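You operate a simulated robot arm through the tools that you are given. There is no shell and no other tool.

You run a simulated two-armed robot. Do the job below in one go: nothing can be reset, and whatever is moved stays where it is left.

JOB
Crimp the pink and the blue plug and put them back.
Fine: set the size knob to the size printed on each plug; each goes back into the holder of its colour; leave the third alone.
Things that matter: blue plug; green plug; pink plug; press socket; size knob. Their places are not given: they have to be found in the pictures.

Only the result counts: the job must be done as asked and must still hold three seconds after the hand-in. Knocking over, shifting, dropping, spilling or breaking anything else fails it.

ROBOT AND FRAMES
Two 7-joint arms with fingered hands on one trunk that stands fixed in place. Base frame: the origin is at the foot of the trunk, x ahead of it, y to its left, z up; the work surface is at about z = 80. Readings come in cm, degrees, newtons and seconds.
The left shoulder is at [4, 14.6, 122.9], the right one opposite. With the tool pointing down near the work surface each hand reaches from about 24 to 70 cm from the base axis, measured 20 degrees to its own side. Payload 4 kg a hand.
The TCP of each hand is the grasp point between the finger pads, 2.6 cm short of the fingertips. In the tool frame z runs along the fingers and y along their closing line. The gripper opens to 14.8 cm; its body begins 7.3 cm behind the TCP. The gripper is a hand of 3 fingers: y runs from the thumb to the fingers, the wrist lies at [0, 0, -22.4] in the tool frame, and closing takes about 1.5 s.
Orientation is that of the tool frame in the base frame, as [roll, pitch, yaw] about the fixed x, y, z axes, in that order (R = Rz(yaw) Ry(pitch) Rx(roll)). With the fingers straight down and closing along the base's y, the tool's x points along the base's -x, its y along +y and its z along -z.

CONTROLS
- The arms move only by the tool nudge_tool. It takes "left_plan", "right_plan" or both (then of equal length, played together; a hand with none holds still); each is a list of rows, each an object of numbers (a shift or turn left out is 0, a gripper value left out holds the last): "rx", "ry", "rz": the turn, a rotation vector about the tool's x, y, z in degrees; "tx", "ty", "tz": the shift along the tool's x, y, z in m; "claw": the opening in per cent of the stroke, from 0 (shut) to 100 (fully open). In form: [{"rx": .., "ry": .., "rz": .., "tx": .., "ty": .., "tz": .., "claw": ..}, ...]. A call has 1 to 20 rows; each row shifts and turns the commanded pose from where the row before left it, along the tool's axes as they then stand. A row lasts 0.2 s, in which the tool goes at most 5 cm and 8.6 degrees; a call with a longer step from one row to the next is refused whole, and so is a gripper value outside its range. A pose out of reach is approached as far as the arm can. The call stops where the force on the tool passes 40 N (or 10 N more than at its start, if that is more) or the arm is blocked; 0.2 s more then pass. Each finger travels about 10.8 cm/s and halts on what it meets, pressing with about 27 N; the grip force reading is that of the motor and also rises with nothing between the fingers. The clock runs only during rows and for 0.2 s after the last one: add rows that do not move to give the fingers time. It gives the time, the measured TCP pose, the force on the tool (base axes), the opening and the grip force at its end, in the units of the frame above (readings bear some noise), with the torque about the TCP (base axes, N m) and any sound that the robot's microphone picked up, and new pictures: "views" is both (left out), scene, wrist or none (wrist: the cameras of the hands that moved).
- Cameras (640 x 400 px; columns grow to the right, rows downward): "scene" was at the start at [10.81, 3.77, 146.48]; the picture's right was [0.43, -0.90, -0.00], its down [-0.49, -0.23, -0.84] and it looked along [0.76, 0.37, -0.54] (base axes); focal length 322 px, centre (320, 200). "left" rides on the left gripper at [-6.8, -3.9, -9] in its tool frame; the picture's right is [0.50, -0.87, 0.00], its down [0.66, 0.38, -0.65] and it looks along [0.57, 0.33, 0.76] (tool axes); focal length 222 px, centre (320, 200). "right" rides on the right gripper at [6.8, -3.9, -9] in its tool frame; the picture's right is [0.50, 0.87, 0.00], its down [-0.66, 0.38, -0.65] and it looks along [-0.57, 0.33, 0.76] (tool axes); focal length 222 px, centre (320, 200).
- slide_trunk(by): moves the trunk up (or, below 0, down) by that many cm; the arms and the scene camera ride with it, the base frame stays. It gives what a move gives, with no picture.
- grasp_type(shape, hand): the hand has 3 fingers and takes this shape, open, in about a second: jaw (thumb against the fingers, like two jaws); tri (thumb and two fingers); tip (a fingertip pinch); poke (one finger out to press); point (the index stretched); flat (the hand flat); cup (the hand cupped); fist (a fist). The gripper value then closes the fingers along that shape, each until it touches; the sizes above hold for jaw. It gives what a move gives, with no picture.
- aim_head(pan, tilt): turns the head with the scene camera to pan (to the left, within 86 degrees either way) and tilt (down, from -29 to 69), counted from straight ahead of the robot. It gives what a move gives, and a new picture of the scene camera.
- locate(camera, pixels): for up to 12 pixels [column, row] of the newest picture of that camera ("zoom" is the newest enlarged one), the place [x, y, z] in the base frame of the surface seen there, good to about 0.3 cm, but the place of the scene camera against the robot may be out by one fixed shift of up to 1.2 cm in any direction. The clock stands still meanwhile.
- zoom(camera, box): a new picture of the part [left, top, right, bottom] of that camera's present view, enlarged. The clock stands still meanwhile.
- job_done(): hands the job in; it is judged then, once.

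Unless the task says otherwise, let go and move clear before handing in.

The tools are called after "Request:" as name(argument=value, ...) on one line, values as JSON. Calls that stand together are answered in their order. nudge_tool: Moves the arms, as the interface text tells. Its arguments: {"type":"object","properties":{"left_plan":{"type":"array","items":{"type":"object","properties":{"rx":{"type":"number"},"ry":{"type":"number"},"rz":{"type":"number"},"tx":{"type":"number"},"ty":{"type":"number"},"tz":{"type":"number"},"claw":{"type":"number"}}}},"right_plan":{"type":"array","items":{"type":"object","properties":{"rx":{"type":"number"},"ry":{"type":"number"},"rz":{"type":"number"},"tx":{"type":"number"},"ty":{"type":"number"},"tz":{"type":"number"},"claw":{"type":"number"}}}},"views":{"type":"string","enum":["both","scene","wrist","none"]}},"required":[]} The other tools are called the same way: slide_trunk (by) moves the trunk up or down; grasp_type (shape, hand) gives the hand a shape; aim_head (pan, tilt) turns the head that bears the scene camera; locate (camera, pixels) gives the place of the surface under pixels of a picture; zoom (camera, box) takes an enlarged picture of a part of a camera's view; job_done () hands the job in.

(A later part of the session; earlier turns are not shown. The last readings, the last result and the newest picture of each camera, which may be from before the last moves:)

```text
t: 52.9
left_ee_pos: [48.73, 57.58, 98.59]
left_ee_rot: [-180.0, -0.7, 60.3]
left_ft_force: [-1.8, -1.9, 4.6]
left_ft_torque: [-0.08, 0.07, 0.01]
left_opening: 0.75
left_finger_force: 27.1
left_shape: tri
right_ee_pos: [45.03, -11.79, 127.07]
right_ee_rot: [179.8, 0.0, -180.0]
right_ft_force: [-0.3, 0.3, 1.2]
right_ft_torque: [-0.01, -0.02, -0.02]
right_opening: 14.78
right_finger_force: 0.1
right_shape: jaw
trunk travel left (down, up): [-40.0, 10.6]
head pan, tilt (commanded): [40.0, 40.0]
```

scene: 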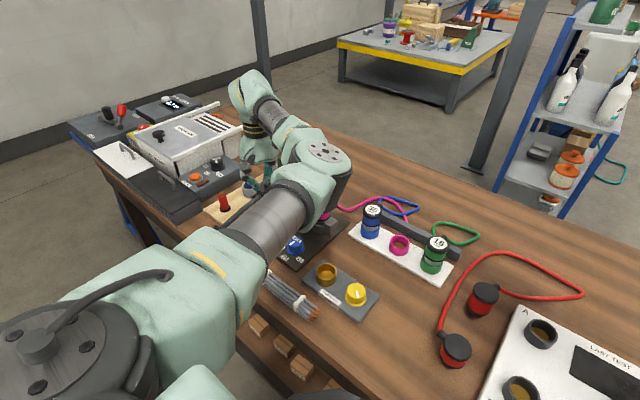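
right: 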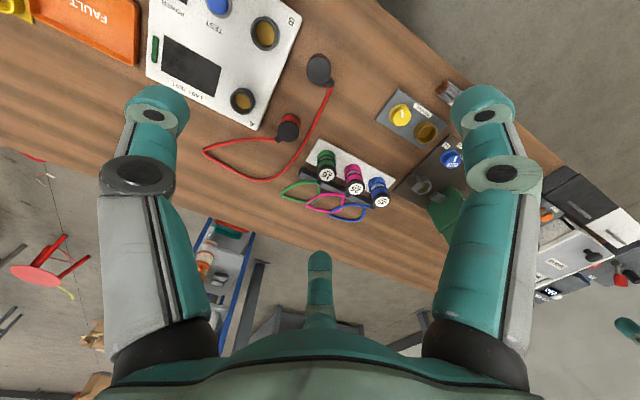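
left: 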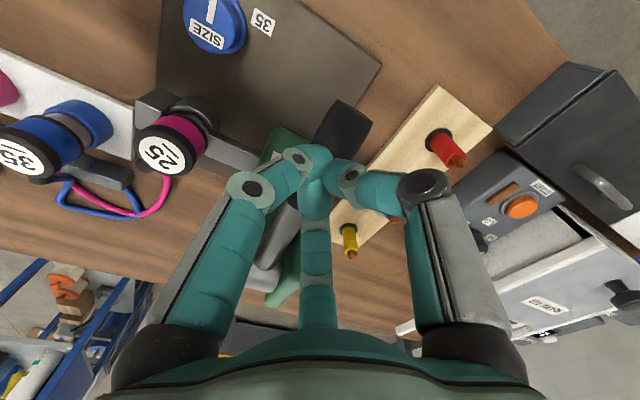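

The lever is following the hand back up (spring return, 4.6 N). I keep rising until clear of it.

Request:
nudge_tool(left_plan=[{"tz": -0.01}, {"tz": -0.015}, {"tz": -0.02}, {"tz": -0.02}, {"tz": -0.03}, {"tz": -0.03}, {}], views="both")

```text
t: 54.5
left_ee_pos: [48.7, 57.41, 111.08]
left_ee_rot: [-179.8, -0.6, 60.2]
left_ft_force: [0.3, -0.4, -1.1]
left_ft_torque: [0.04, 0.0, -0.03]
left_opening: 0.71
left_finger_force: 26.5
left_shape: tri
right_ee_pos: [45.03, -11.68, 126.89]
right_ee_rot: [-179.9, -0.1, 180.0]
right_ft_force: [0.0, -0.4, -0.8]
right_ft_torque: [0.01, -0.02, 0.0]
right_opening: 14.78
right_finger_force: 0.0
right_shape: jaw
trunk travel left (down, up): [-40.0, 10.6]
head pan, tilt (commanded): [40.0, 40.0]
```

scene: 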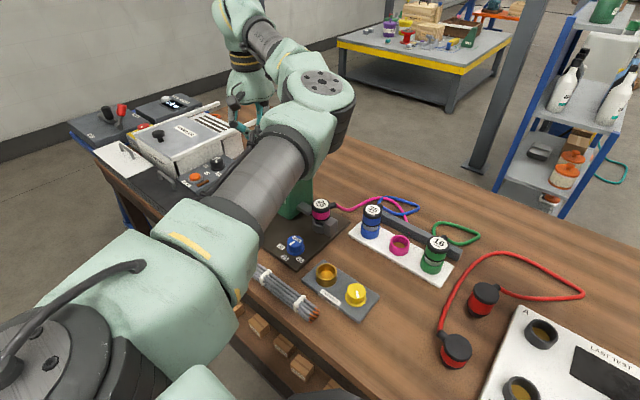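
left: 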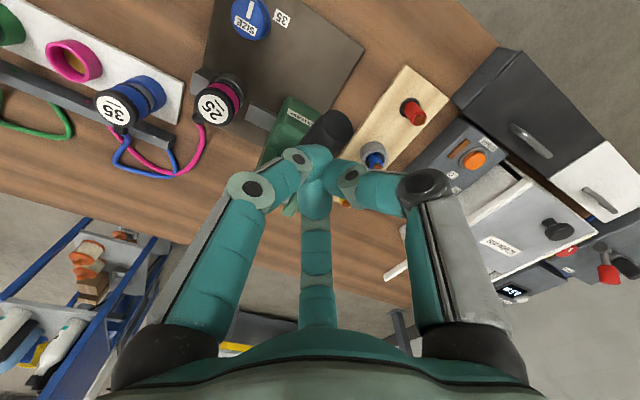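

The lever returned to its raised place. I rise further, open the fingers and look closely at the pink plug for a crimp mark.

Request:
nudge_tool(left_plan=[{"tz": -0.04, "claw": 40}, {"tz": -0.03}, {}, {}, {}], views="both")

Request:
zoom(camera="scene", box=[272, 185, 368, 245])

Request:
zoom(camera="left", box=[180, 50, 308, 130])

```text
t: 55.7
left_ee_pos: [48.64, 57.35, 118.08]
left_ee_rot: [179.9, -0.7, 60.1]
left_ft_force: [0.3, -0.5, -0.3]
left_ft_torque: [0.02, 0.02, 0.02]
left_opening: 5.86
left_finger_force: 0.0
left_shape: tri
right_ee_pos: [44.92, -11.64, 127.0]
right_ee_rot: [179.9, -0.1, 180.0]
right_ft_force: [0.9, 0.1, -0.3]
right_ft_torque: [-0.02, -0.06, -0.01]
right_opening: 14.81
right_finger_force: 0.1
right_shape: jaw
trunk travel left (down, up): [-40.0, 10.6]
head pan, tilt (commanded): [40.0, 40.0]
```

scene: 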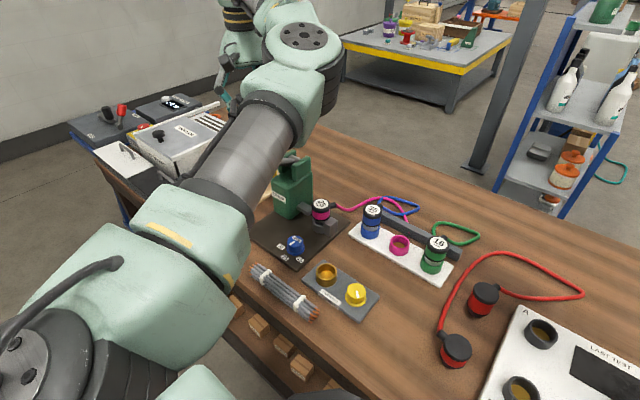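
left: 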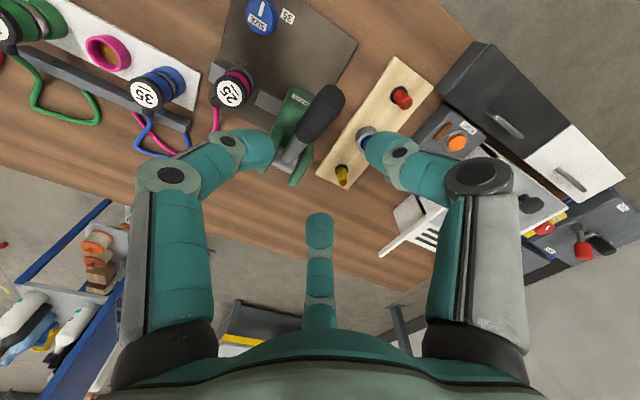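

```text
6.67 times, centred on (320, 215) of scene
```

zoom: 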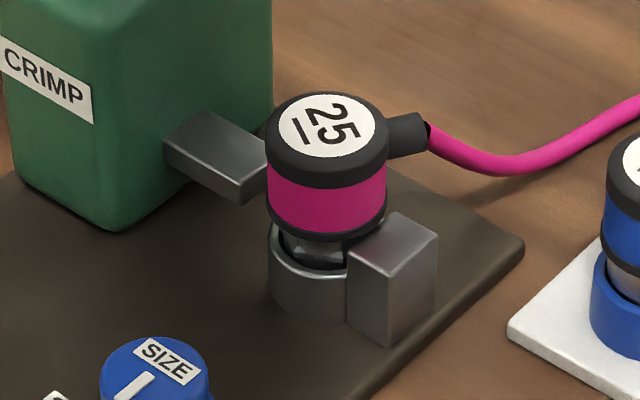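

```text
5.00 times, centred on (244, 90) of left
```

zoom: 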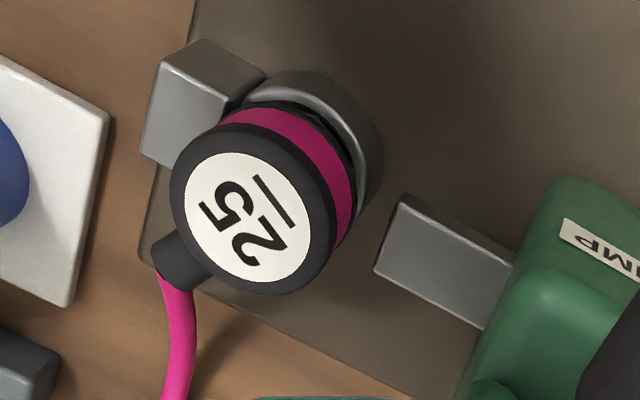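

The plug's steel shaft now seems to show facets at (315,248) in the zoom, unlike the smooth shafts in the holders. I zoom tighter to compare with blue's shaft.

Request:
zoom(camera="scene", box=[304, 195, 344, 220])

Request:
zoom(camera="scene", box=[296, 210, 344, 240])

Request:
zoom(camera="scene", box=[348, 215, 396, 245])

```text
16.00 times, centred on (324, 208) of scene
```

zoom: 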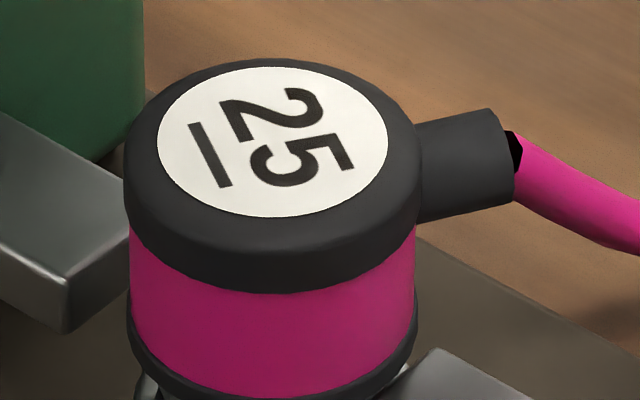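

```text
13.33 times, centred on (320, 225) of scene
```

zoom: 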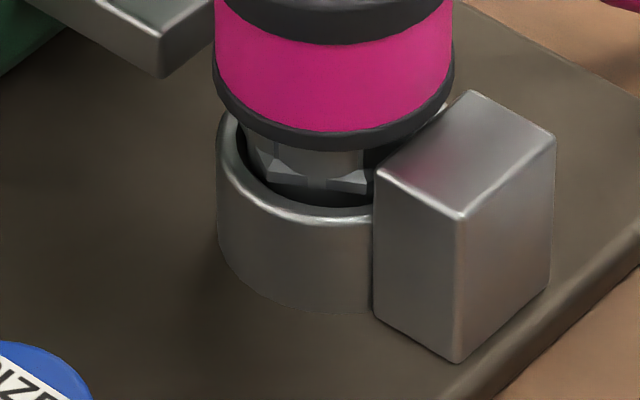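

```text
13.33 times, centred on (372, 230) of scene
```

zoom: 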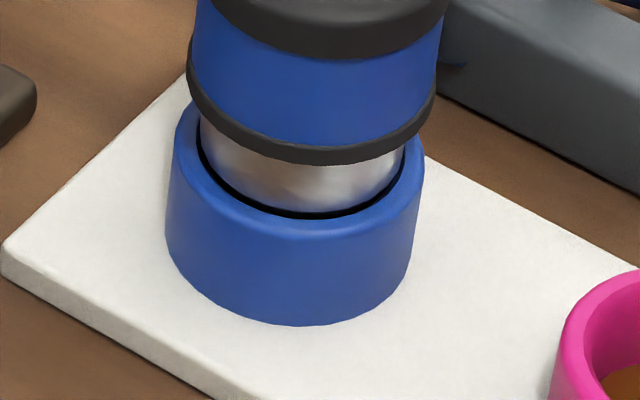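

Pink's shaft now has crimped facets (blue's is still smooth), so the crimp worked. I bring the hand back over the socket, open to 50%, level out, and go down to z≈107.

Request:
nudge_tool(left_plan=[{"ry": -0.7, "claw": 50}, {"tx": -0.01225, "ty": 0.0339}, {"tx": -0.01225, "ty": 0.0339}, {"tx": -0.01225, "ty": 0.0339}, {"tx": -0.01225, "ty": 0.0339}, {"tz": 0.03}, {"tz": 0.03}, {"tz": 0.03}, {"tz": 0.02}, {}], views="wrist")

Request:
slide_trunk(by=-11)

Request:
nudge_tool(left_plan=[{}], views="both")

Request:
zoom(camera="left", box=[240, 80, 400, 180])

```text
t: 57.9
left_ee_pos: [57.95, 46.32, 107.09]
left_ee_rot: [-180.0, 0.0, 60.1]
left_ft_force: [-0.5, 0.0, -0.4]
left_ft_torque: [0.0, 0.0, -0.03]
left_opening: 7.35
left_finger_force: 0.1
left_shape: tri
right_ee_pos: [45.0, -11.54, 127.03]
right_ee_rot: [-180.0, -0.1, -179.9]
right_ft_force: [0.0, 0.4, -0.3]
right_ft_torque: [-0.02, -0.02, -0.02]
right_opening: 14.76
right_finger_force: 0.0
right_shape: jaw
trunk travel left (down, up): [-40.0, 10.6]
head pan, tilt (commanded): [40.0, 40.0]
```

left: 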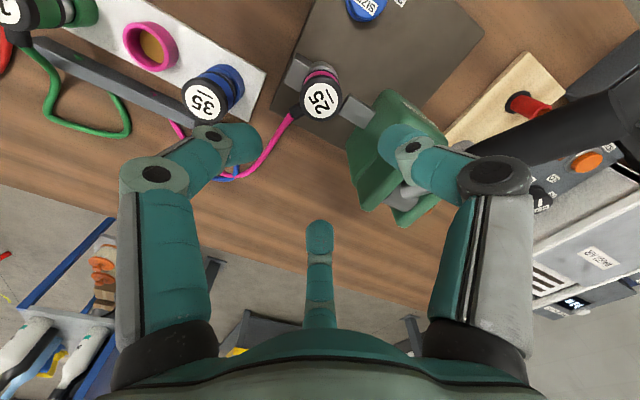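

```text
t: 59.3
left_ee_pos: [57.8, 46.45, 96.09]
left_ee_rot: [-179.9, 0.0, 60.1]
left_ft_force: [0.8, -0.1, -1.0]
left_ft_torque: [-0.01, -0.01, -0.03]
left_opening: 7.36
left_finger_force: 0.0
left_shape: tri
right_ee_pos: [44.91, -11.67, 115.89]
right_ee_rot: [180.0, -0.1, 180.0]
right_ft_force: [0.2, -0.1, 0.6]
right_ft_torque: [0.01, 0.0, -0.02]
right_opening: 14.79
right_finger_force: 0.1
right_shape: jaw
trunk travel left (down, up): [-29.0, 21.6]
head pan, tilt (commanded): [40.0, 40.0]
```

```text
t: 59.7
left_ee_pos: [57.9, 46.4, 96.14]
left_ee_rot: [180.0, 0.1, 60.1]
left_ft_force: [0.7, 0.4, 0.6]
left_ft_torque: [-0.03, -0.01, 0.0]
left_opening: 7.38
left_finger_force: 0.0
left_shape: tri
right_ee_pos: [45.19, -11.76, 116.01]
right_ee_rot: [179.9, -0.1, -180.0]
right_ft_force: [0.2, 0.7, -0.3]
right_ft_torque: [0.01, 0.03, -0.01]
right_opening: 14.79
right_finger_force: 0.0
right_shape: jaw
trunk travel left (down, up): [-29.0, 21.6]
head pan, tilt (commanded): [40.0, 40.0]
```

scene: 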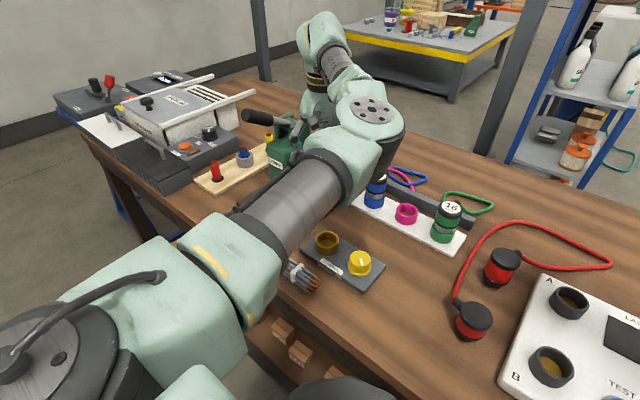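
left: 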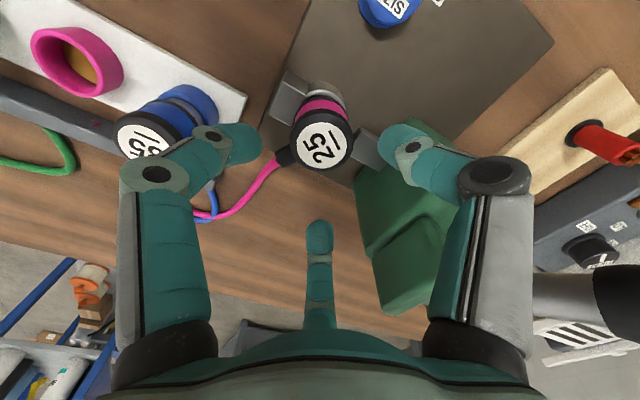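

```text
4.00 times, centred on (320, 130) of left
```

zoom: 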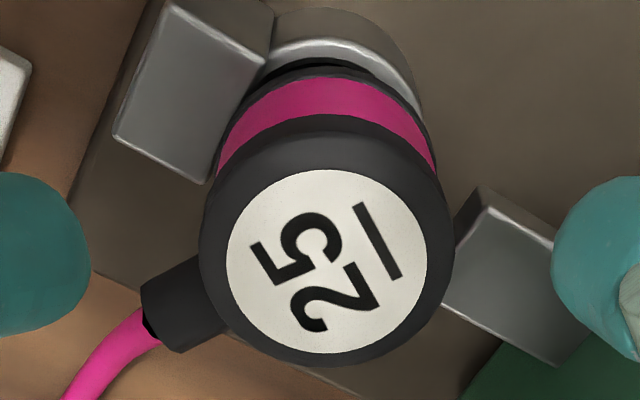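

Pink's cap centre computes to (57.98,46.52), right under the hand. I descend 7 cm to the same grip height.

Request:
nudge_tool(left_plan=[{"tz": 0.02}, {"tz": 0.02}, {"tz": 0.015}, {"tz": 0.01}, {"tz": 0.005}, {}], views="wrist")

```text
t: 61.1
left_ee_pos: [57.75, 46.39, 89.16]
left_ee_rot: [-180.0, 0.0, 60.1]
left_ft_force: [-0.1, 0.1, 0.0]
left_ft_torque: [0.01, -0.02, -0.03]
left_opening: 7.37
left_finger_force: 0.0
left_shape: tri
right_ee_pos: [44.93, -11.68, 116.07]
right_ee_rot: [179.9, -0.1, 179.9]
right_ft_force: [-0.3, -0.3, -0.2]
right_ft_torque: [0.02, 0.0, -0.01]
right_opening: 14.79
right_finger_force: 0.0
right_shape: jaw
trunk travel left (down, up): [-29.0, 21.6]
head pan, tilt (commanded): [40.0, 40.0]
```

left: 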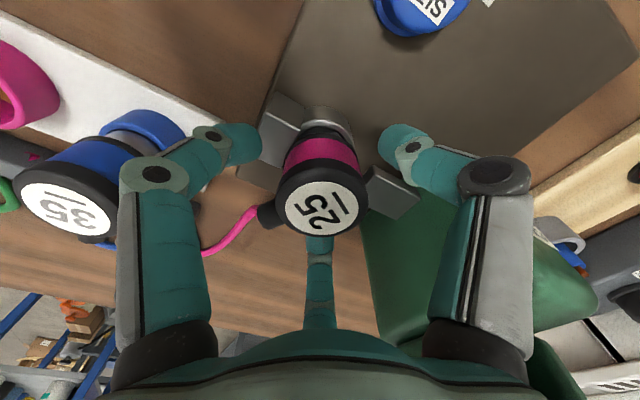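

The fingers are around pink again at the same height. I close on it and lift.

Request:
nudge_tool(left_plan=[{"claw": 42}, {"claw": 36}, {"claw": 28}, {"claw": 20}, {}, {}, {}], views="wrist")

Request:
nudge_tool(left_plan=[{"tz": -0.008}, {"tz": -0.012}, {"tz": -0.015}, {"tz": -0.02}, {"tz": -0.02}, {"tz": -0.025}, {"tz": -0.025}, {}], views="both")

```text
t: 62.7
left_ee_pos: [57.72, 46.41, 89.07]
left_ee_rot: [-180.0, 0.0, 60.1]
left_ft_force: [-0.2, -1.0, 0.6]
left_ft_torque: [0.0, 0.05, 0.0]
left_opening: 4.12
left_finger_force: 26.8
left_shape: tri
right_ee_pos: [45.08, -11.64, 115.98]
right_ee_rot: [180.0, -0.1, -179.9]
right_ft_force: [0.4, -0.4, -0.5]
right_ft_torque: [-0.01, 0.01, 0.04]
right_opening: 14.75
right_finger_force: 0.1
right_shape: jaw
trunk travel left (down, up): [-29.0, 21.6]
head pan, tilt (commanded): [40.0, 40.0]
```

left: 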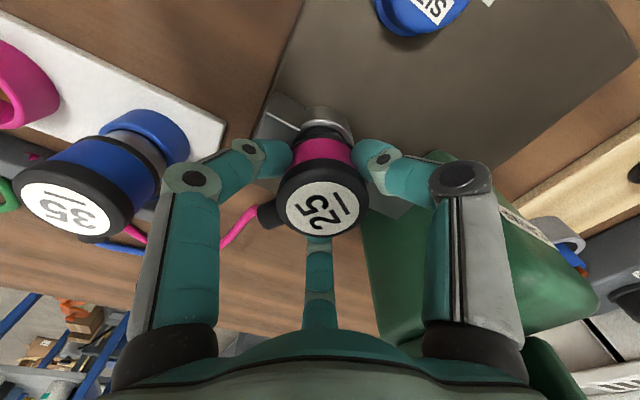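

```text
t: 64.5
left_ee_pos: [57.88, 46.46, 101.43]
left_ee_rot: [-179.9, 0.1, 60.0]
left_ft_force: [0.0, -0.6, -1.1]
left_ft_torque: [-0.03, 0.01, -0.04]
left_opening: 4.12
left_finger_force: 27.3
left_shape: tri
right_ee_pos: [45.07, -11.7, 115.93]
right_ee_rot: [180.0, -0.2, -179.9]
right_ft_force: [0.0, 0.5, -0.3]
right_ft_torque: [0.0, 0.01, -0.04]
right_opening: 14.79
right_finger_force: 0.1
right_shape: jaw
trunk travel left (down, up): [-29.0, 21.6]
head pan, tilt (commanded): [40.0, 40.0]
```

scene: 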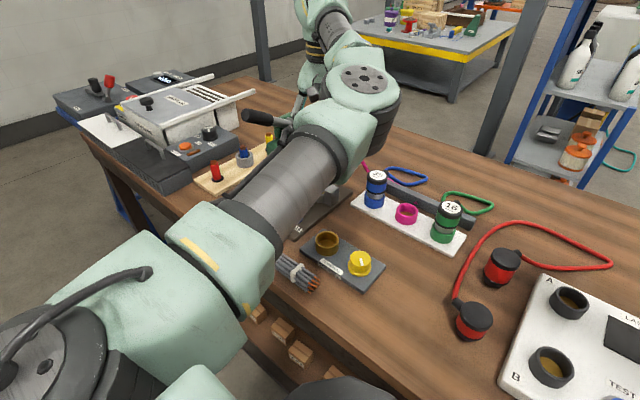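
left: 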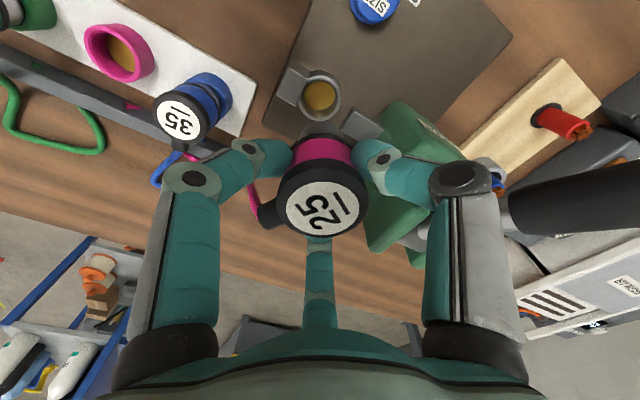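

Pink is out of the socket. I carry it back over its holder at (65.05,25.72) and turn the hand back to yaw 90.

Request:
nudge_tool(left_plan=[{"tz": -0.015}, {"tx": -0.024, "ty": 0.0276}, {"tx": -0.024, "ty": 0.0276}, {"tx": -0.024, "ty": 0.0276}, {"tx": -0.024, "ty": 0.0276}, {"tx": -0.024, "ty": 0.0276}, {"tx": -0.024, "ty": 0.0276}, {"rz": -7.5}, {"rz": -7.5}, {"rz": -7.5}, {"rz": -7.5}, {}], views="both")

Request:
zoom(camera="left", box=[240, 40, 400, 140])

```text
t: 67.1
left_ee_pos: [65.14, 25.71, 103.08]
left_ee_rot: [-179.9, 0.0, 90.2]
left_ft_force: [0.0, -0.5, -1.0]
left_ft_torque: [-0.03, 0.0, -0.02]
left_opening: 4.14
left_finger_force: 26.8
left_shape: tri
right_ee_pos: [45.14, -11.68, 116.04]
right_ee_rot: [179.8, -0.1, -180.0]
right_ft_force: [-0.2, 0.3, 0.6]
right_ft_torque: [0.05, 0.0, 0.03]
right_opening: 14.79
right_finger_force: 0.1
right_shape: jaw
trunk travel left (down, up): [-29.0, 21.6]
head pan, tilt (commanded): [40.0, 40.0]
```

scene: 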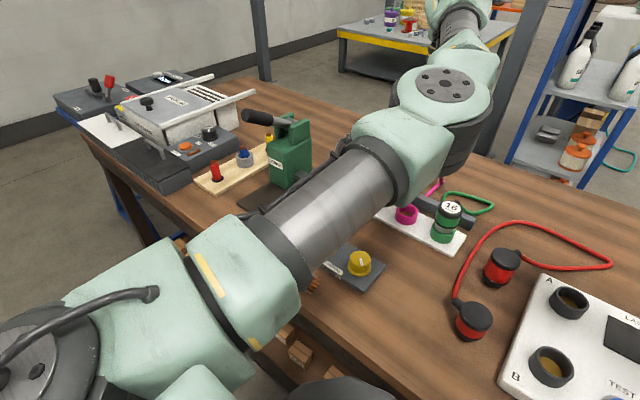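
left: 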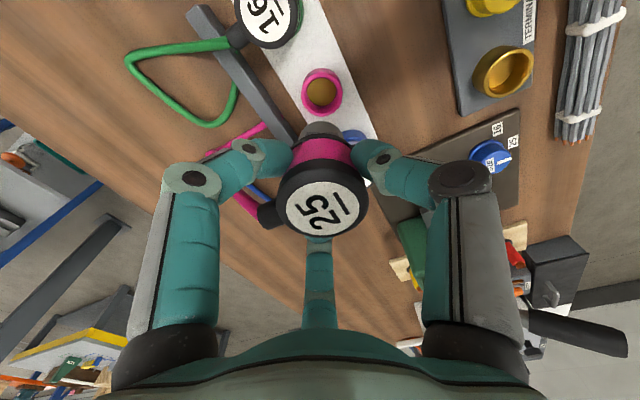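

```text
4.00 times, centred on (320, 90) of left
```

zoom: 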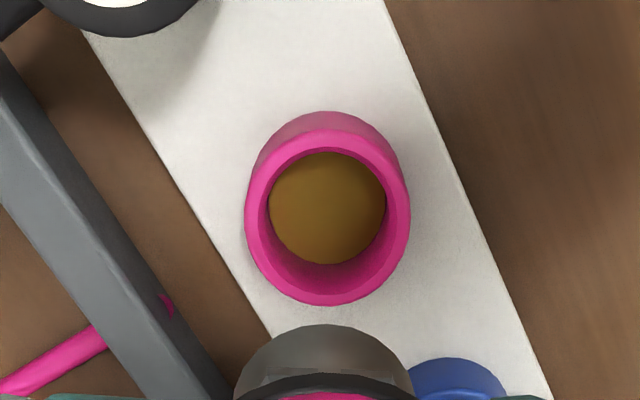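

The pink holder's centre computes to (65.03,25.85), nearly beneath the plug. I descend to just above the rim and check the alignment.

Request:
nudge_tool(left_plan=[{"tx": 0.0006, "ty": -0.0007, "tz": 0.03}, {"tz": 0.03}, {"tz": 0.025}, {"tz": 0.01}, {}], views="wrist")

Request:
zoom(camera="left", box=[240, 80, 400, 180])

```text
t: 68.3
left_ee_pos: [65.0, 25.59, 93.57]
left_ee_rot: [180.0, 0.0, 90.1]
left_ft_force: [0.0, 0.3, -1.5]
left_ft_torque: [0.0, -0.01, 0.02]
left_opening: 4.1
left_finger_force: 27.4
left_shape: tri
right_ee_pos: [45.02, -11.58, 116.03]
right_ee_rot: [179.9, -0.1, -179.9]
right_ft_force: [0.4, 0.7, 0.2]
right_ft_torque: [0.02, 0.0, -0.01]
right_opening: 14.81
right_finger_force: 0.1
right_shape: jaw
trunk travel left (down, up): [-29.0, 21.6]
head pan, tilt (commanded): [40.0, 40.0]
```

left: 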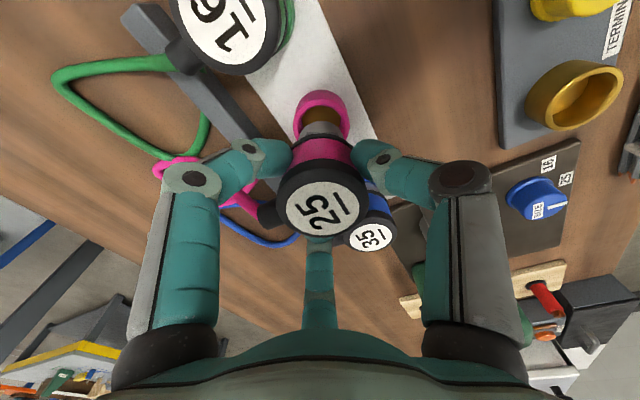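

```text
4.00 times, centred on (320, 130) of left
```

zoom: 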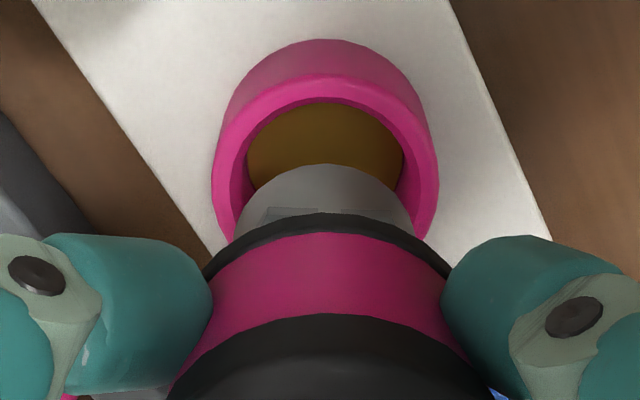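

The shaft is centred over the holder hole (323 vs 325 in the zoom). I lower it in slowly.

Request:
nudge_tool(left_plan=[{"tz": 0.01}, {"tz": 0.008}, {"tz": 0.006}, {"tz": 0.005}, {}], views="wrist")

Request:
zoom(camera="left", box=[240, 80, 400, 180])

```text
t: 69.5
left_ee_pos: [65.07, 25.66, 90.62]
left_ee_rot: [-180.0, -0.1, 90.1]
left_ft_force: [1.1, -0.5, -1.9]
left_ft_torque: [0.03, -0.01, -0.01]
left_opening: 4.09
left_finger_force: 26.8
left_shape: tri
right_ee_pos: [45.04, -11.66, 115.97]
right_ee_rot: [179.9, -0.2, 180.0]
right_ft_force: [0.5, 0.1, -0.7]
right_ft_torque: [-0.01, 0.0, -0.01]
right_opening: 14.8
right_finger_force: 0.0
right_shape: jaw
trunk travel left (down, up): [-29.0, 21.6]
head pan, tilt (commanded): [40.0, 40.0]
```

left: 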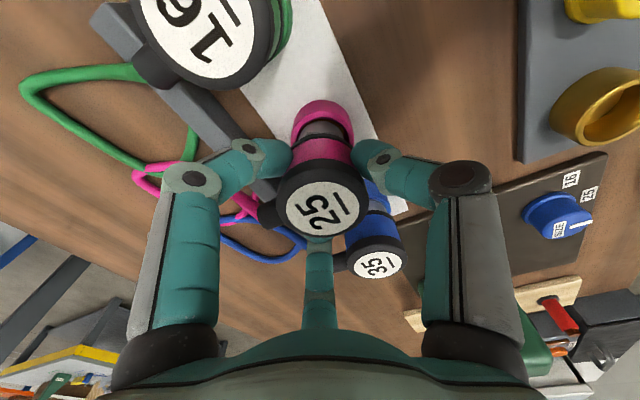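

```text
4.00 times, centred on (320, 130) of left
```

zoom: 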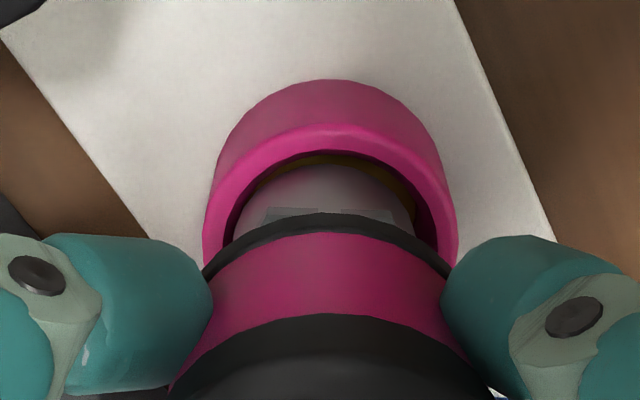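

The tip is inside the holder with no side force. I lower the rest of the way, feeling for the seat.

Request:
nudge_tool(left_plan=[{"tz": 0.005}, {"tz": 0.004}, {"tz": 0.003}, {"tz": 0.002}, {}], views="none")

```text
t: 70.7
left_ee_pos: [64.99, 25.61, 89.31]
left_ee_rot: [-179.9, 0.1, 90.1]
left_ft_force: [-0.2, 0.3, -0.2]
left_ft_torque: [0.02, 0.02, 0.02]
left_opening: 4.11
left_finger_force: 26.4
left_shape: tri
right_ee_pos: [44.98, -11.56, 116.0]
right_ee_rot: [180.0, -0.1, -180.0]
right_ft_force: [0.6, 0.6, 0.0]
right_ft_torque: [0.02, -0.03, -0.01]
right_opening: 14.82
right_finger_force: 0.0
right_shape: jaw
trunk travel left (down, up): [-29.0, 21.6]
head pan, tilt (commanded): [40.0, 40.0]
```

Request:
nudge_tool(left_plan=[{"tz": 0.001}, {"tz": 0.001}, {"tz": 0.001}, {"tz": 0.001}, {}], views="none")

```text
t: 71.9
left_ee_pos: [64.94, 25.73, 89.0]
left_ee_rot: [-179.9, 0.0, 90.2]
left_ft_force: [0.8, -0.5, -1.3]
left_ft_torque: [-0.02, -0.01, -0.03]
left_opening: 4.11
left_finger_force: 27.3
left_shape: tri
right_ee_pos: [45.01, -11.79, 116.04]
right_ee_rot: [179.9, -0.1, -180.0]
right_ft_force: [0.1, -0.1, -0.3]
right_ft_torque: [-0.01, -0.01, -0.02]
right_opening: 14.78
right_finger_force: 0.1
right_shape: jaw
trunk travel left (down, up): [-29.0, 21.6]
head pan, tilt (commanded): [40.0, 40.0]
```

Still no seat contact at z=89.0. I go on in 1 mm steps.

Request:
nudge_tool(left_plan=[{"tz": 0.001}, {"tz": 0.001}, {"tz": 0.001}, {}], views="wrist")

Request:
zoom(camera="left", box=[240, 80, 400, 180])

```text
t: 72.9
left_ee_pos: [64.92, 25.75, 88.87]
left_ee_rot: [179.9, -0.1, 90.2]
left_ft_force: [2.3, 0.7, 11.6]
left_ft_torque: [0.05, -0.04, -0.03]
left_opening: 4.11
left_finger_force: 26.9
left_shape: tri
right_ee_pos: [44.92, -11.61, 116.11]
right_ee_rot: [179.9, 0.0, -180.0]
right_ft_force: [0.2, 0.4, -0.3]
right_ft_torque: [0.0, -0.02, -0.04]
right_opening: 14.81
right_finger_force: 0.1
right_shape: jaw
trunk travel left (down, up): [-29.0, 21.6]
head pan, tilt (commanded): [40.0, 40.0]
```

left: 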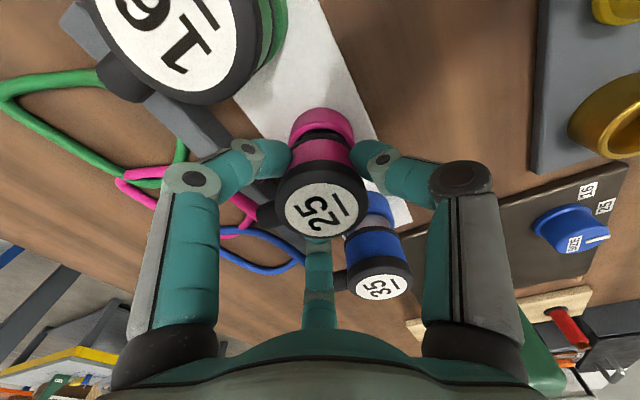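

```text
4.00 times, centred on (320, 130) of left
```

zoom: 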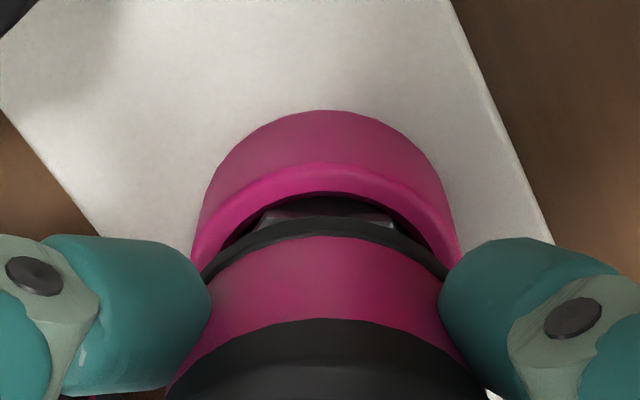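

Pink is seated (11.6 N up at z=88.9). I ease off, open the fingers to 50% and rise.

Request:
nudge_tool(left_plan=[{"tz": -0.001}, {"claw": 35}, {"claw": 42}, {"claw": 50}, {}, {}, {"tz": -0.01}, {"tz": -0.02}, {"tz": -0.03}, {"tz": -0.03}, {"tz": -0.03}, {}], views="both")

```text
t: 75.5
left_ee_pos: [64.96, 25.84, 100.72]
left_ee_rot: [-179.9, 0.0, 90.1]
left_ft_force: [-0.9, -0.3, 0.0]
left_ft_torque: [0.02, -0.01, -0.05]
left_opening: 7.35
left_finger_force: 0.1
left_shape: tri
right_ee_pos: [45.02, -11.63, 116.04]
right_ee_rot: [179.9, -0.1, -179.9]
right_ft_force: [-0.3, 0.1, -0.2]
right_ft_torque: [-0.02, 0.02, -0.01]
right_opening: 14.81
right_finger_force: 0.0
right_shape: jaw
trunk travel left (down, up): [-29.0, 21.6]
head pan, tilt (commanded): [40.0, 40.0]
```

scene: 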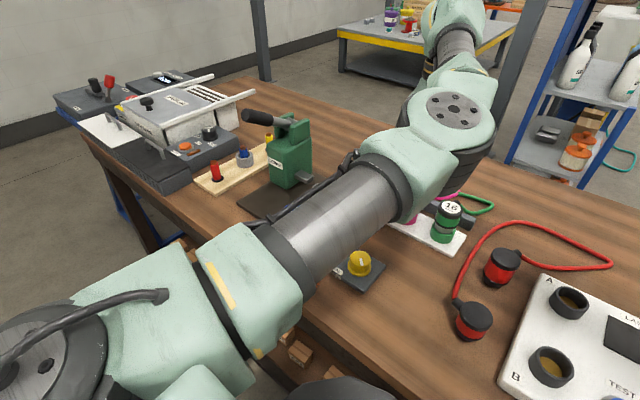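
left: 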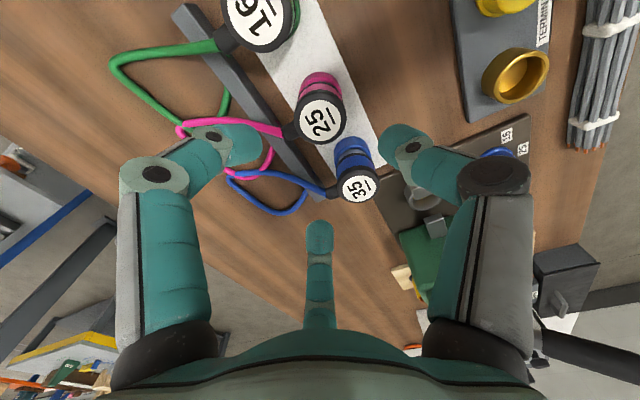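

Pink (25) is back in its holder with the cord free, and the other plugs are unmoved. Next I set the knob to 35: I move over the knob at height and turn to yaw 150.

Request:
nudge_tool(left_plan=[{"tz": -0.01}, {"tx": 0.02943, "ty": -0.02461}, {"tx": 0.02943, "ty": -0.02461}, {"tx": 0.02943, "ty": -0.02461}, {"tx": 0.02943, "ty": -0.02461}, {"tx": 0.02943, "ty": -0.02461}, {"tx": 0.02943, "ty": -0.02461}, {"tx": 0.02943, "ty": -0.02461}, {"rz": -7.5}, {"rz": -7.5}, {"rz": -7.5}, {"rz": -7.5}, {"rz": -7.5}, {"rz": -7.5}, {"rz": -7.5}, {"rz": -7.5}, {}], views="both")

Request:
zoom(camera="left", box=[240, 40, 400, 140])

Request:
zoom(camera="scene", box=[360, 170, 488, 250])

```text
t: 79.1
left_ee_pos: [47.78, 46.26, 101.8]
left_ee_rot: [-179.8, 0.0, 150.2]
left_ft_force: [0.1, -0.3, -0.4]
left_ft_torque: [-0.02, 0.01, -0.01]
left_opening: 7.32
left_finger_force: 0.0
left_shape: tri
right_ee_pos: [45.13, -11.69, 115.93]
right_ee_rot: [180.0, -0.1, 180.0]
right_ft_force: [-0.6, 0.7, -0.2]
right_ft_torque: [-0.01, 0.03, 0.0]
right_opening: 14.79
right_finger_force: 0.0
right_shape: jaw
trunk travel left (down, up): [-29.0, 21.6]
head pan, tilt (commanded): [40.0, 40.0]
```

scene: 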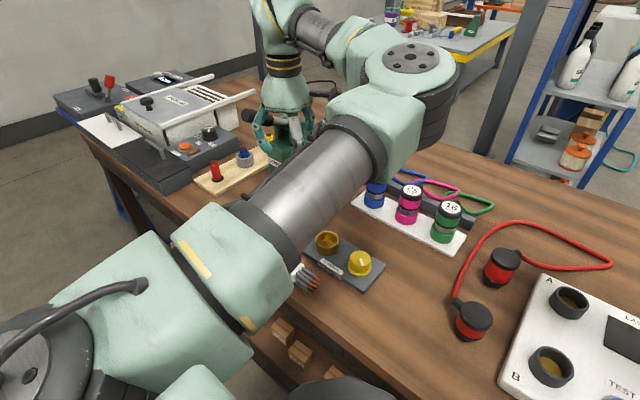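
left: 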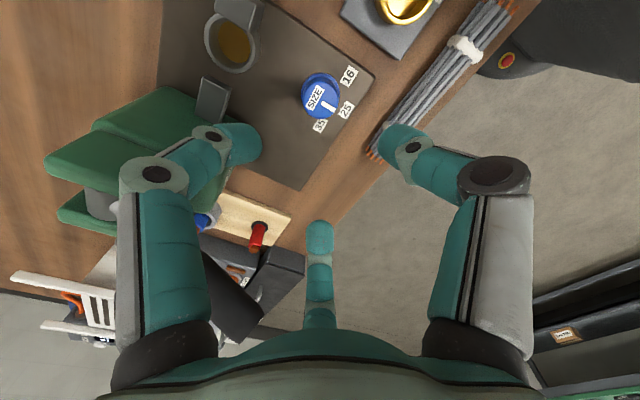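

```text
4.00 times, centred on (320, 90) of left
```

zoom: 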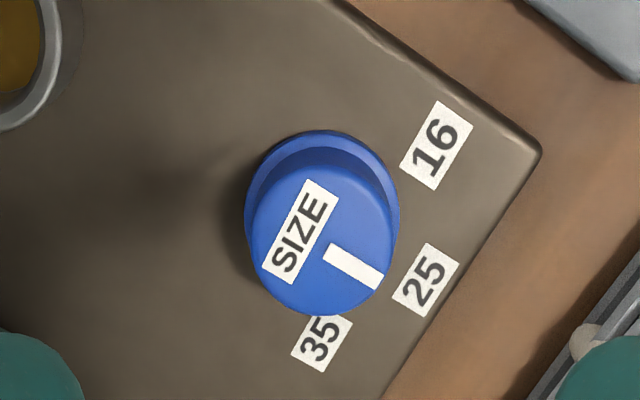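

```text
5.00 times, centred on (424, 210) of scene
```

zoom: 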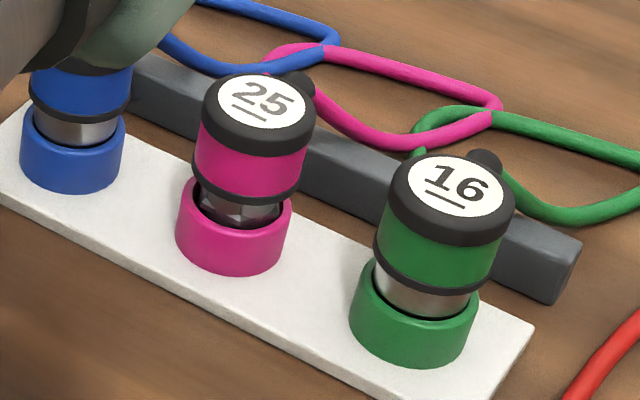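

Pink is home with its crimped facets visible; the knob still points to 25. I descend onto the knob.

Request:
nudge_tool(left_plan=[{"tx": 0.0006, "ty": 0.0012, "claw": 45}, {"tz": 0.04}, {"tz": 0.04}, {"tz": 0.03}, {"tz": 0.025}, {"tz": 0.02}, {"tz": 0.0125}, {}], views="both")

```text
t: 80.9
left_ee_pos: [47.98, 46.54, 85.1]
left_ee_rot: [180.0, -0.1, 150.1]
left_ft_force: [0.2, -0.6, -0.7]
left_ft_torque: [0.0, -0.01, -0.03]
left_opening: 6.71
left_finger_force: 0.0
left_shape: tri
right_ee_pos: [44.98, -11.76, 115.92]
right_ee_rot: [179.9, -0.1, 180.0]
right_ft_force: [-0.1, 0.1, -0.7]
right_ft_torque: [0.04, 0.0, -0.05]
right_opening: 14.77
right_finger_force: 0.1
right_shape: jaw
trunk travel left (down, up): [-29.0, 21.6]
head pan, tilt (commanded): [40.0, 40.0]
```

scene: 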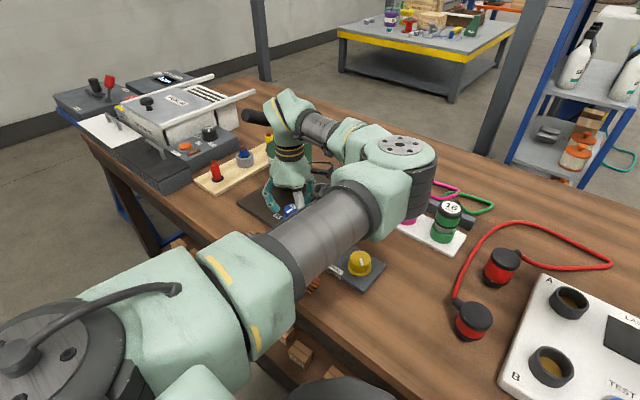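
left: 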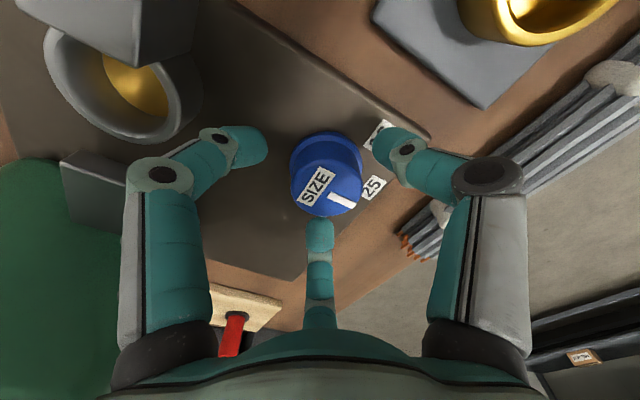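

The knob at (325,175) sits slightly right of centre between the tips, so I shift about 2.5 mm, then close on it.

Request:
nudge_tool(left_plan=[{"tx": 0.0017, "ty": -0.0021}, {}, {"claw": 30}, {"claw": 20}, {"claw": 10}, {}, {}, {}], views="wrist")

```text
t: 82.7
left_ee_pos: [47.72, 46.34, 84.99]
left_ee_rot: [-179.9, -0.1, 150.1]
left_ft_force: [-0.9, -0.3, -2.8]
left_ft_torque: [-0.03, 0.05, 0.0]
left_opening: 3.42
left_finger_force: 26.7
left_shape: tri
right_ee_pos: [45.09, -11.57, 115.93]
right_ee_rot: [179.9, -0.2, 180.0]
right_ft_force: [-0.4, 0.0, -1.0]
right_ft_torque: [0.01, 0.04, -0.03]
right_opening: 14.81
right_finger_force: 0.1
right_shape: jaw
trunk travel left (down, up): [-29.0, 21.6]
head pan, tilt (commanded): [40.0, 40.0]
```

left: 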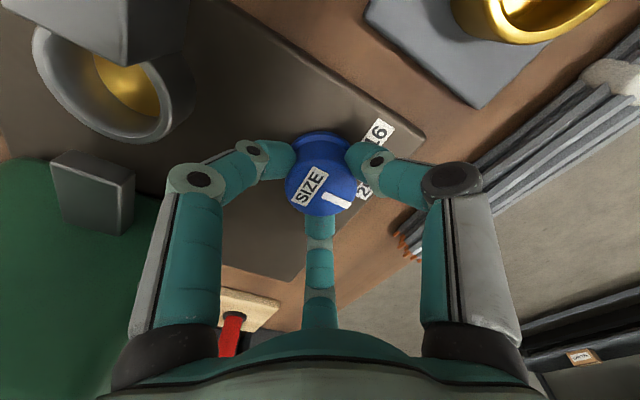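

The knob is gripped (3.42 cm, 26.7 N) and centred. I turn it 60° clockwise toward 35.

Request:
nudge_tool(left_plan=[{"rz": 6}, {"rz": 6}, {"rz": 6}, {"rz": 6}, {"rz": 6}, {"rz": 6}, {"rz": 6}, {"rz": 6}, {"rz": 6}, {"rz": 6}, {}, {}], views="wrist")

```text
t: 85.3
left_ee_pos: [47.39, 46.36, 85.04]
left_ee_rot: [-179.9, 0.0, 90.0]
left_ft_force: [-3.0, 4.1, 0.7]
left_ft_torque: [0.07, 0.08, 0.0]
left_opening: 3.43
left_finger_force: 27.1
left_shape: tri
right_ee_pos: [45.03, -11.71, 115.95]
right_ee_rot: [179.9, -0.2, 180.0]
right_ft_force: [0.4, 0.4, -0.3]
right_ft_torque: [-0.01, -0.01, 0.05]
right_opening: 14.76
right_finger_force: 0.1
right_shape: jaw
trunk travel left (down, up): [-29.0, 21.6]
head pan, tilt (commanded): [40.0, 40.0]
```

left: 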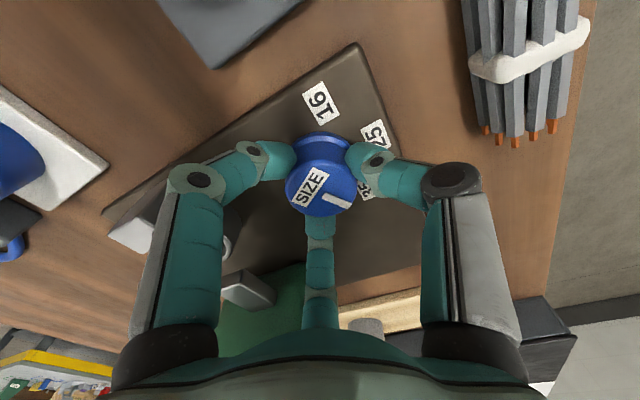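

The knob followed the full 60°, and now the tick points toward the 35 label. I release, rise 15 cm and check its angle.

Request:
nudge_tool(left_plan=[{"claw": 50}, {}, {}, {"tz": -0.03}, {"tz": -0.04}, {"tz": -0.04}, {"tz": -0.04}, {}], views="wrist")

Request:
zoom(camera="left", box=[240, 40, 400, 140])

```text
t: 87.1
left_ee_pos: [47.35, 46.16, 99.94]
left_ee_rot: [-179.9, 0.1, 90.2]
left_ft_force: [0.1, 0.0, 0.9]
left_ft_torque: [-0.01, -0.01, -0.02]
left_opening: 7.37
left_finger_force: 0.0
left_shape: tri
right_ee_pos: [45.09, -11.57, 115.97]
right_ee_rot: [180.0, -0.1, 180.0]
right_ft_force: [-0.3, 0.9, 0.2]
right_ft_torque: [0.0, 0.0, 0.01]
right_opening: 14.77
right_finger_force: 0.0
right_shape: jaw
trunk travel left (down, up): [-29.0, 21.6]
head pan, tilt (commanded): [40.0, 40.0]
```

left: 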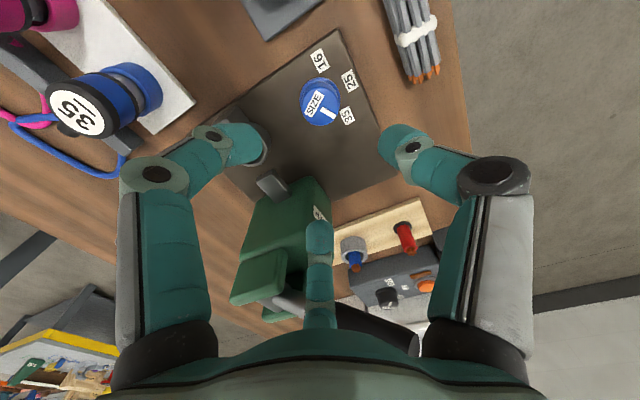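

```text
4.00 times, centred on (320, 90) of left
```

zoom: 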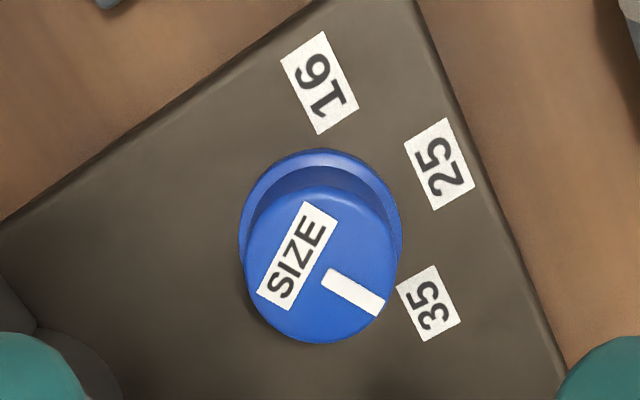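

The tick now points along 60° toward the 35 label (from (47.5,46.6) to (46.6,48.1)). Next I move over the blue plug at height.

Request:
nudge_tool(left_plan=[{"tz": -0.04}, {"tx": -0.01953, "ty": 0.02943}, {"tx": -0.01953, "ty": 0.02943}, {"tx": -0.01953, "ty": 0.02943}, {"tx": -0.01953, "ty": 0.02943}, {"tx": -0.01953, "ty": 0.02943}, {"tx": -0.01953, "ty": 0.02943}, {}], views="both")

Request:
zoom(camera="left", box=[240, 40, 400, 140])

```text
t: 88.9
left_ee_pos: [65.14, 34.43, 103.8]
left_ee_rot: [-180.0, 0.0, 90.2]
left_ft_force: [-0.1, -0.2, -0.2]
left_ft_torque: [-0.02, 0.02, 0.02]
left_opening: 7.36
left_finger_force: 0.1
left_shape: tri
right_ee_pos: [44.9, -11.66, 116.0]
right_ee_rot: [179.9, 0.0, -180.0]
right_ft_force: [-0.5, 0.7, 0.2]
right_ft_torque: [0.0, -0.02, 0.01]
right_opening: 14.76
right_finger_force: 0.1
right_shape: jaw
trunk travel left (down, up): [-29.0, 21.6]
head pan, tilt (commanded): [40.0, 40.0]
```

scene: 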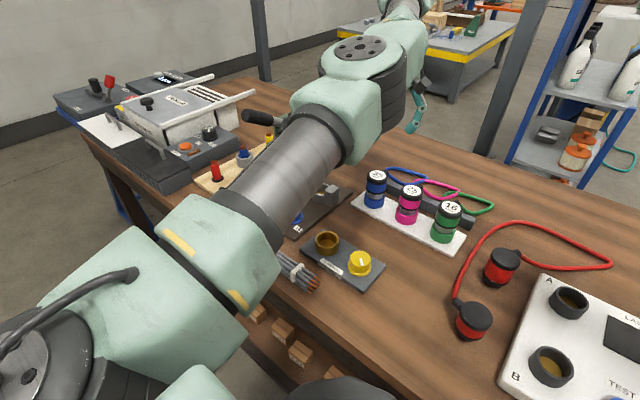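
left: 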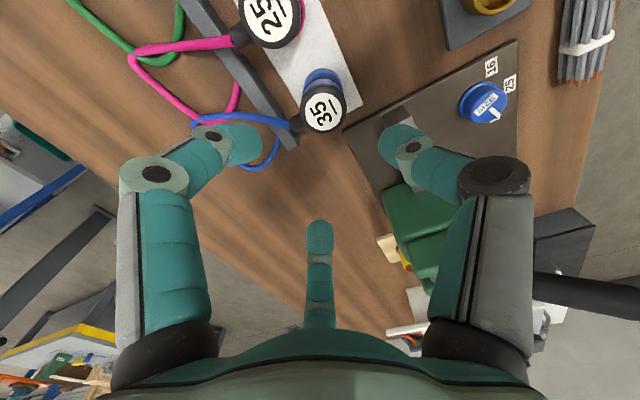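

```text
4.00 times, centred on (320, 90) of left
```

zoom: 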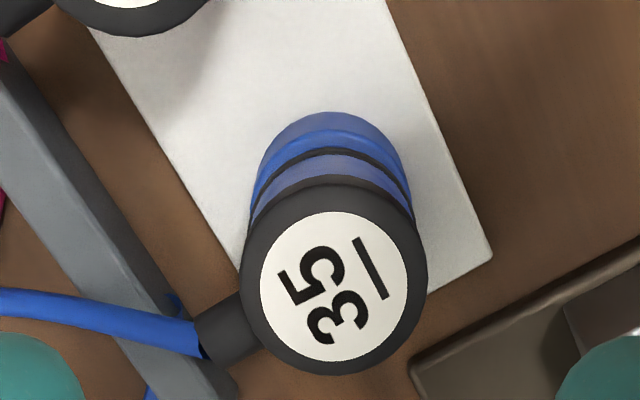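

Blue's cap is at (323,108), nearly centred. I compute about (64.95,34.65); I'll confirm with locate before descending.

Request:
locate(camera="zoom", pixels=[[334, 285], [262, 287], [407, 287], [334, 215], [334, 360], [300, 240], [370, 330]])

Request:
nudge_tool(left_plan=[{"tx": 0.0015, "ty": -0.0015, "tz": 0.03}, {"tz": 0.03}, {"tz": 0.03}, {"tz": 0.015}, {}], views="wrist")

Request:
zoom(camera="left", box=[240, 80, 400, 180])

```text
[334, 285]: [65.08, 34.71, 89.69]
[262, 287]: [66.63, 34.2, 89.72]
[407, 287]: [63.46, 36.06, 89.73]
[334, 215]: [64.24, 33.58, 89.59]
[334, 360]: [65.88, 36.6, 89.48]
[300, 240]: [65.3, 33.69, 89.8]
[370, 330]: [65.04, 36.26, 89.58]
```

```text
t: 90.1
left_ee_pos: [65.14, 34.89, 93.41]
left_ee_rot: [180.0, -0.1, 90.1]
left_ft_force: [-0.8, -0.9, -0.1]
left_ft_torque: [0.02, 0.02, -0.02]
left_opening: 7.39
left_finger_force: 0.1
left_shape: tri
right_ee_pos: [45.11, -11.6, 116.03]
right_ee_rot: [179.9, -0.2, 180.0]
right_ft_force: [-0.3, 0.6, 0.4]
right_ft_torque: [0.04, -0.02, -0.01]
right_opening: 14.79
right_finger_force: 0.0
right_shape: jaw
trunk travel left (down, up): [-29.0, 21.6]
head pan, tilt (commanded): [40.0, 40.0]
```

left: 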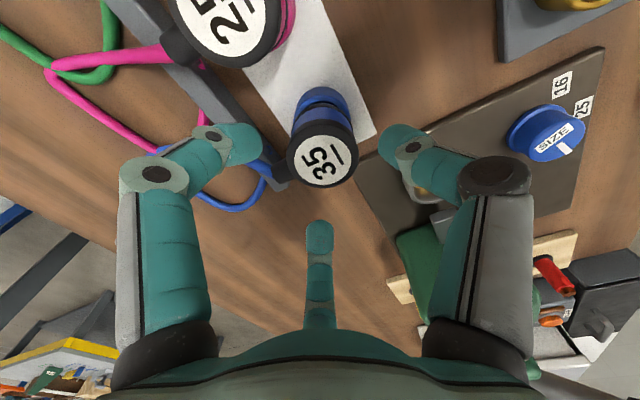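

```text
4.00 times, centred on (320, 130) of left
```

zoom: 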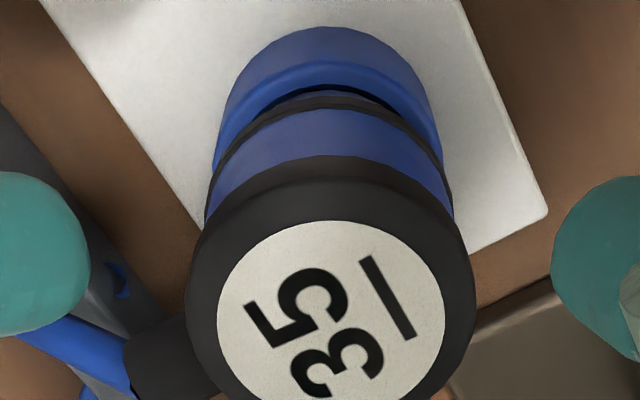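

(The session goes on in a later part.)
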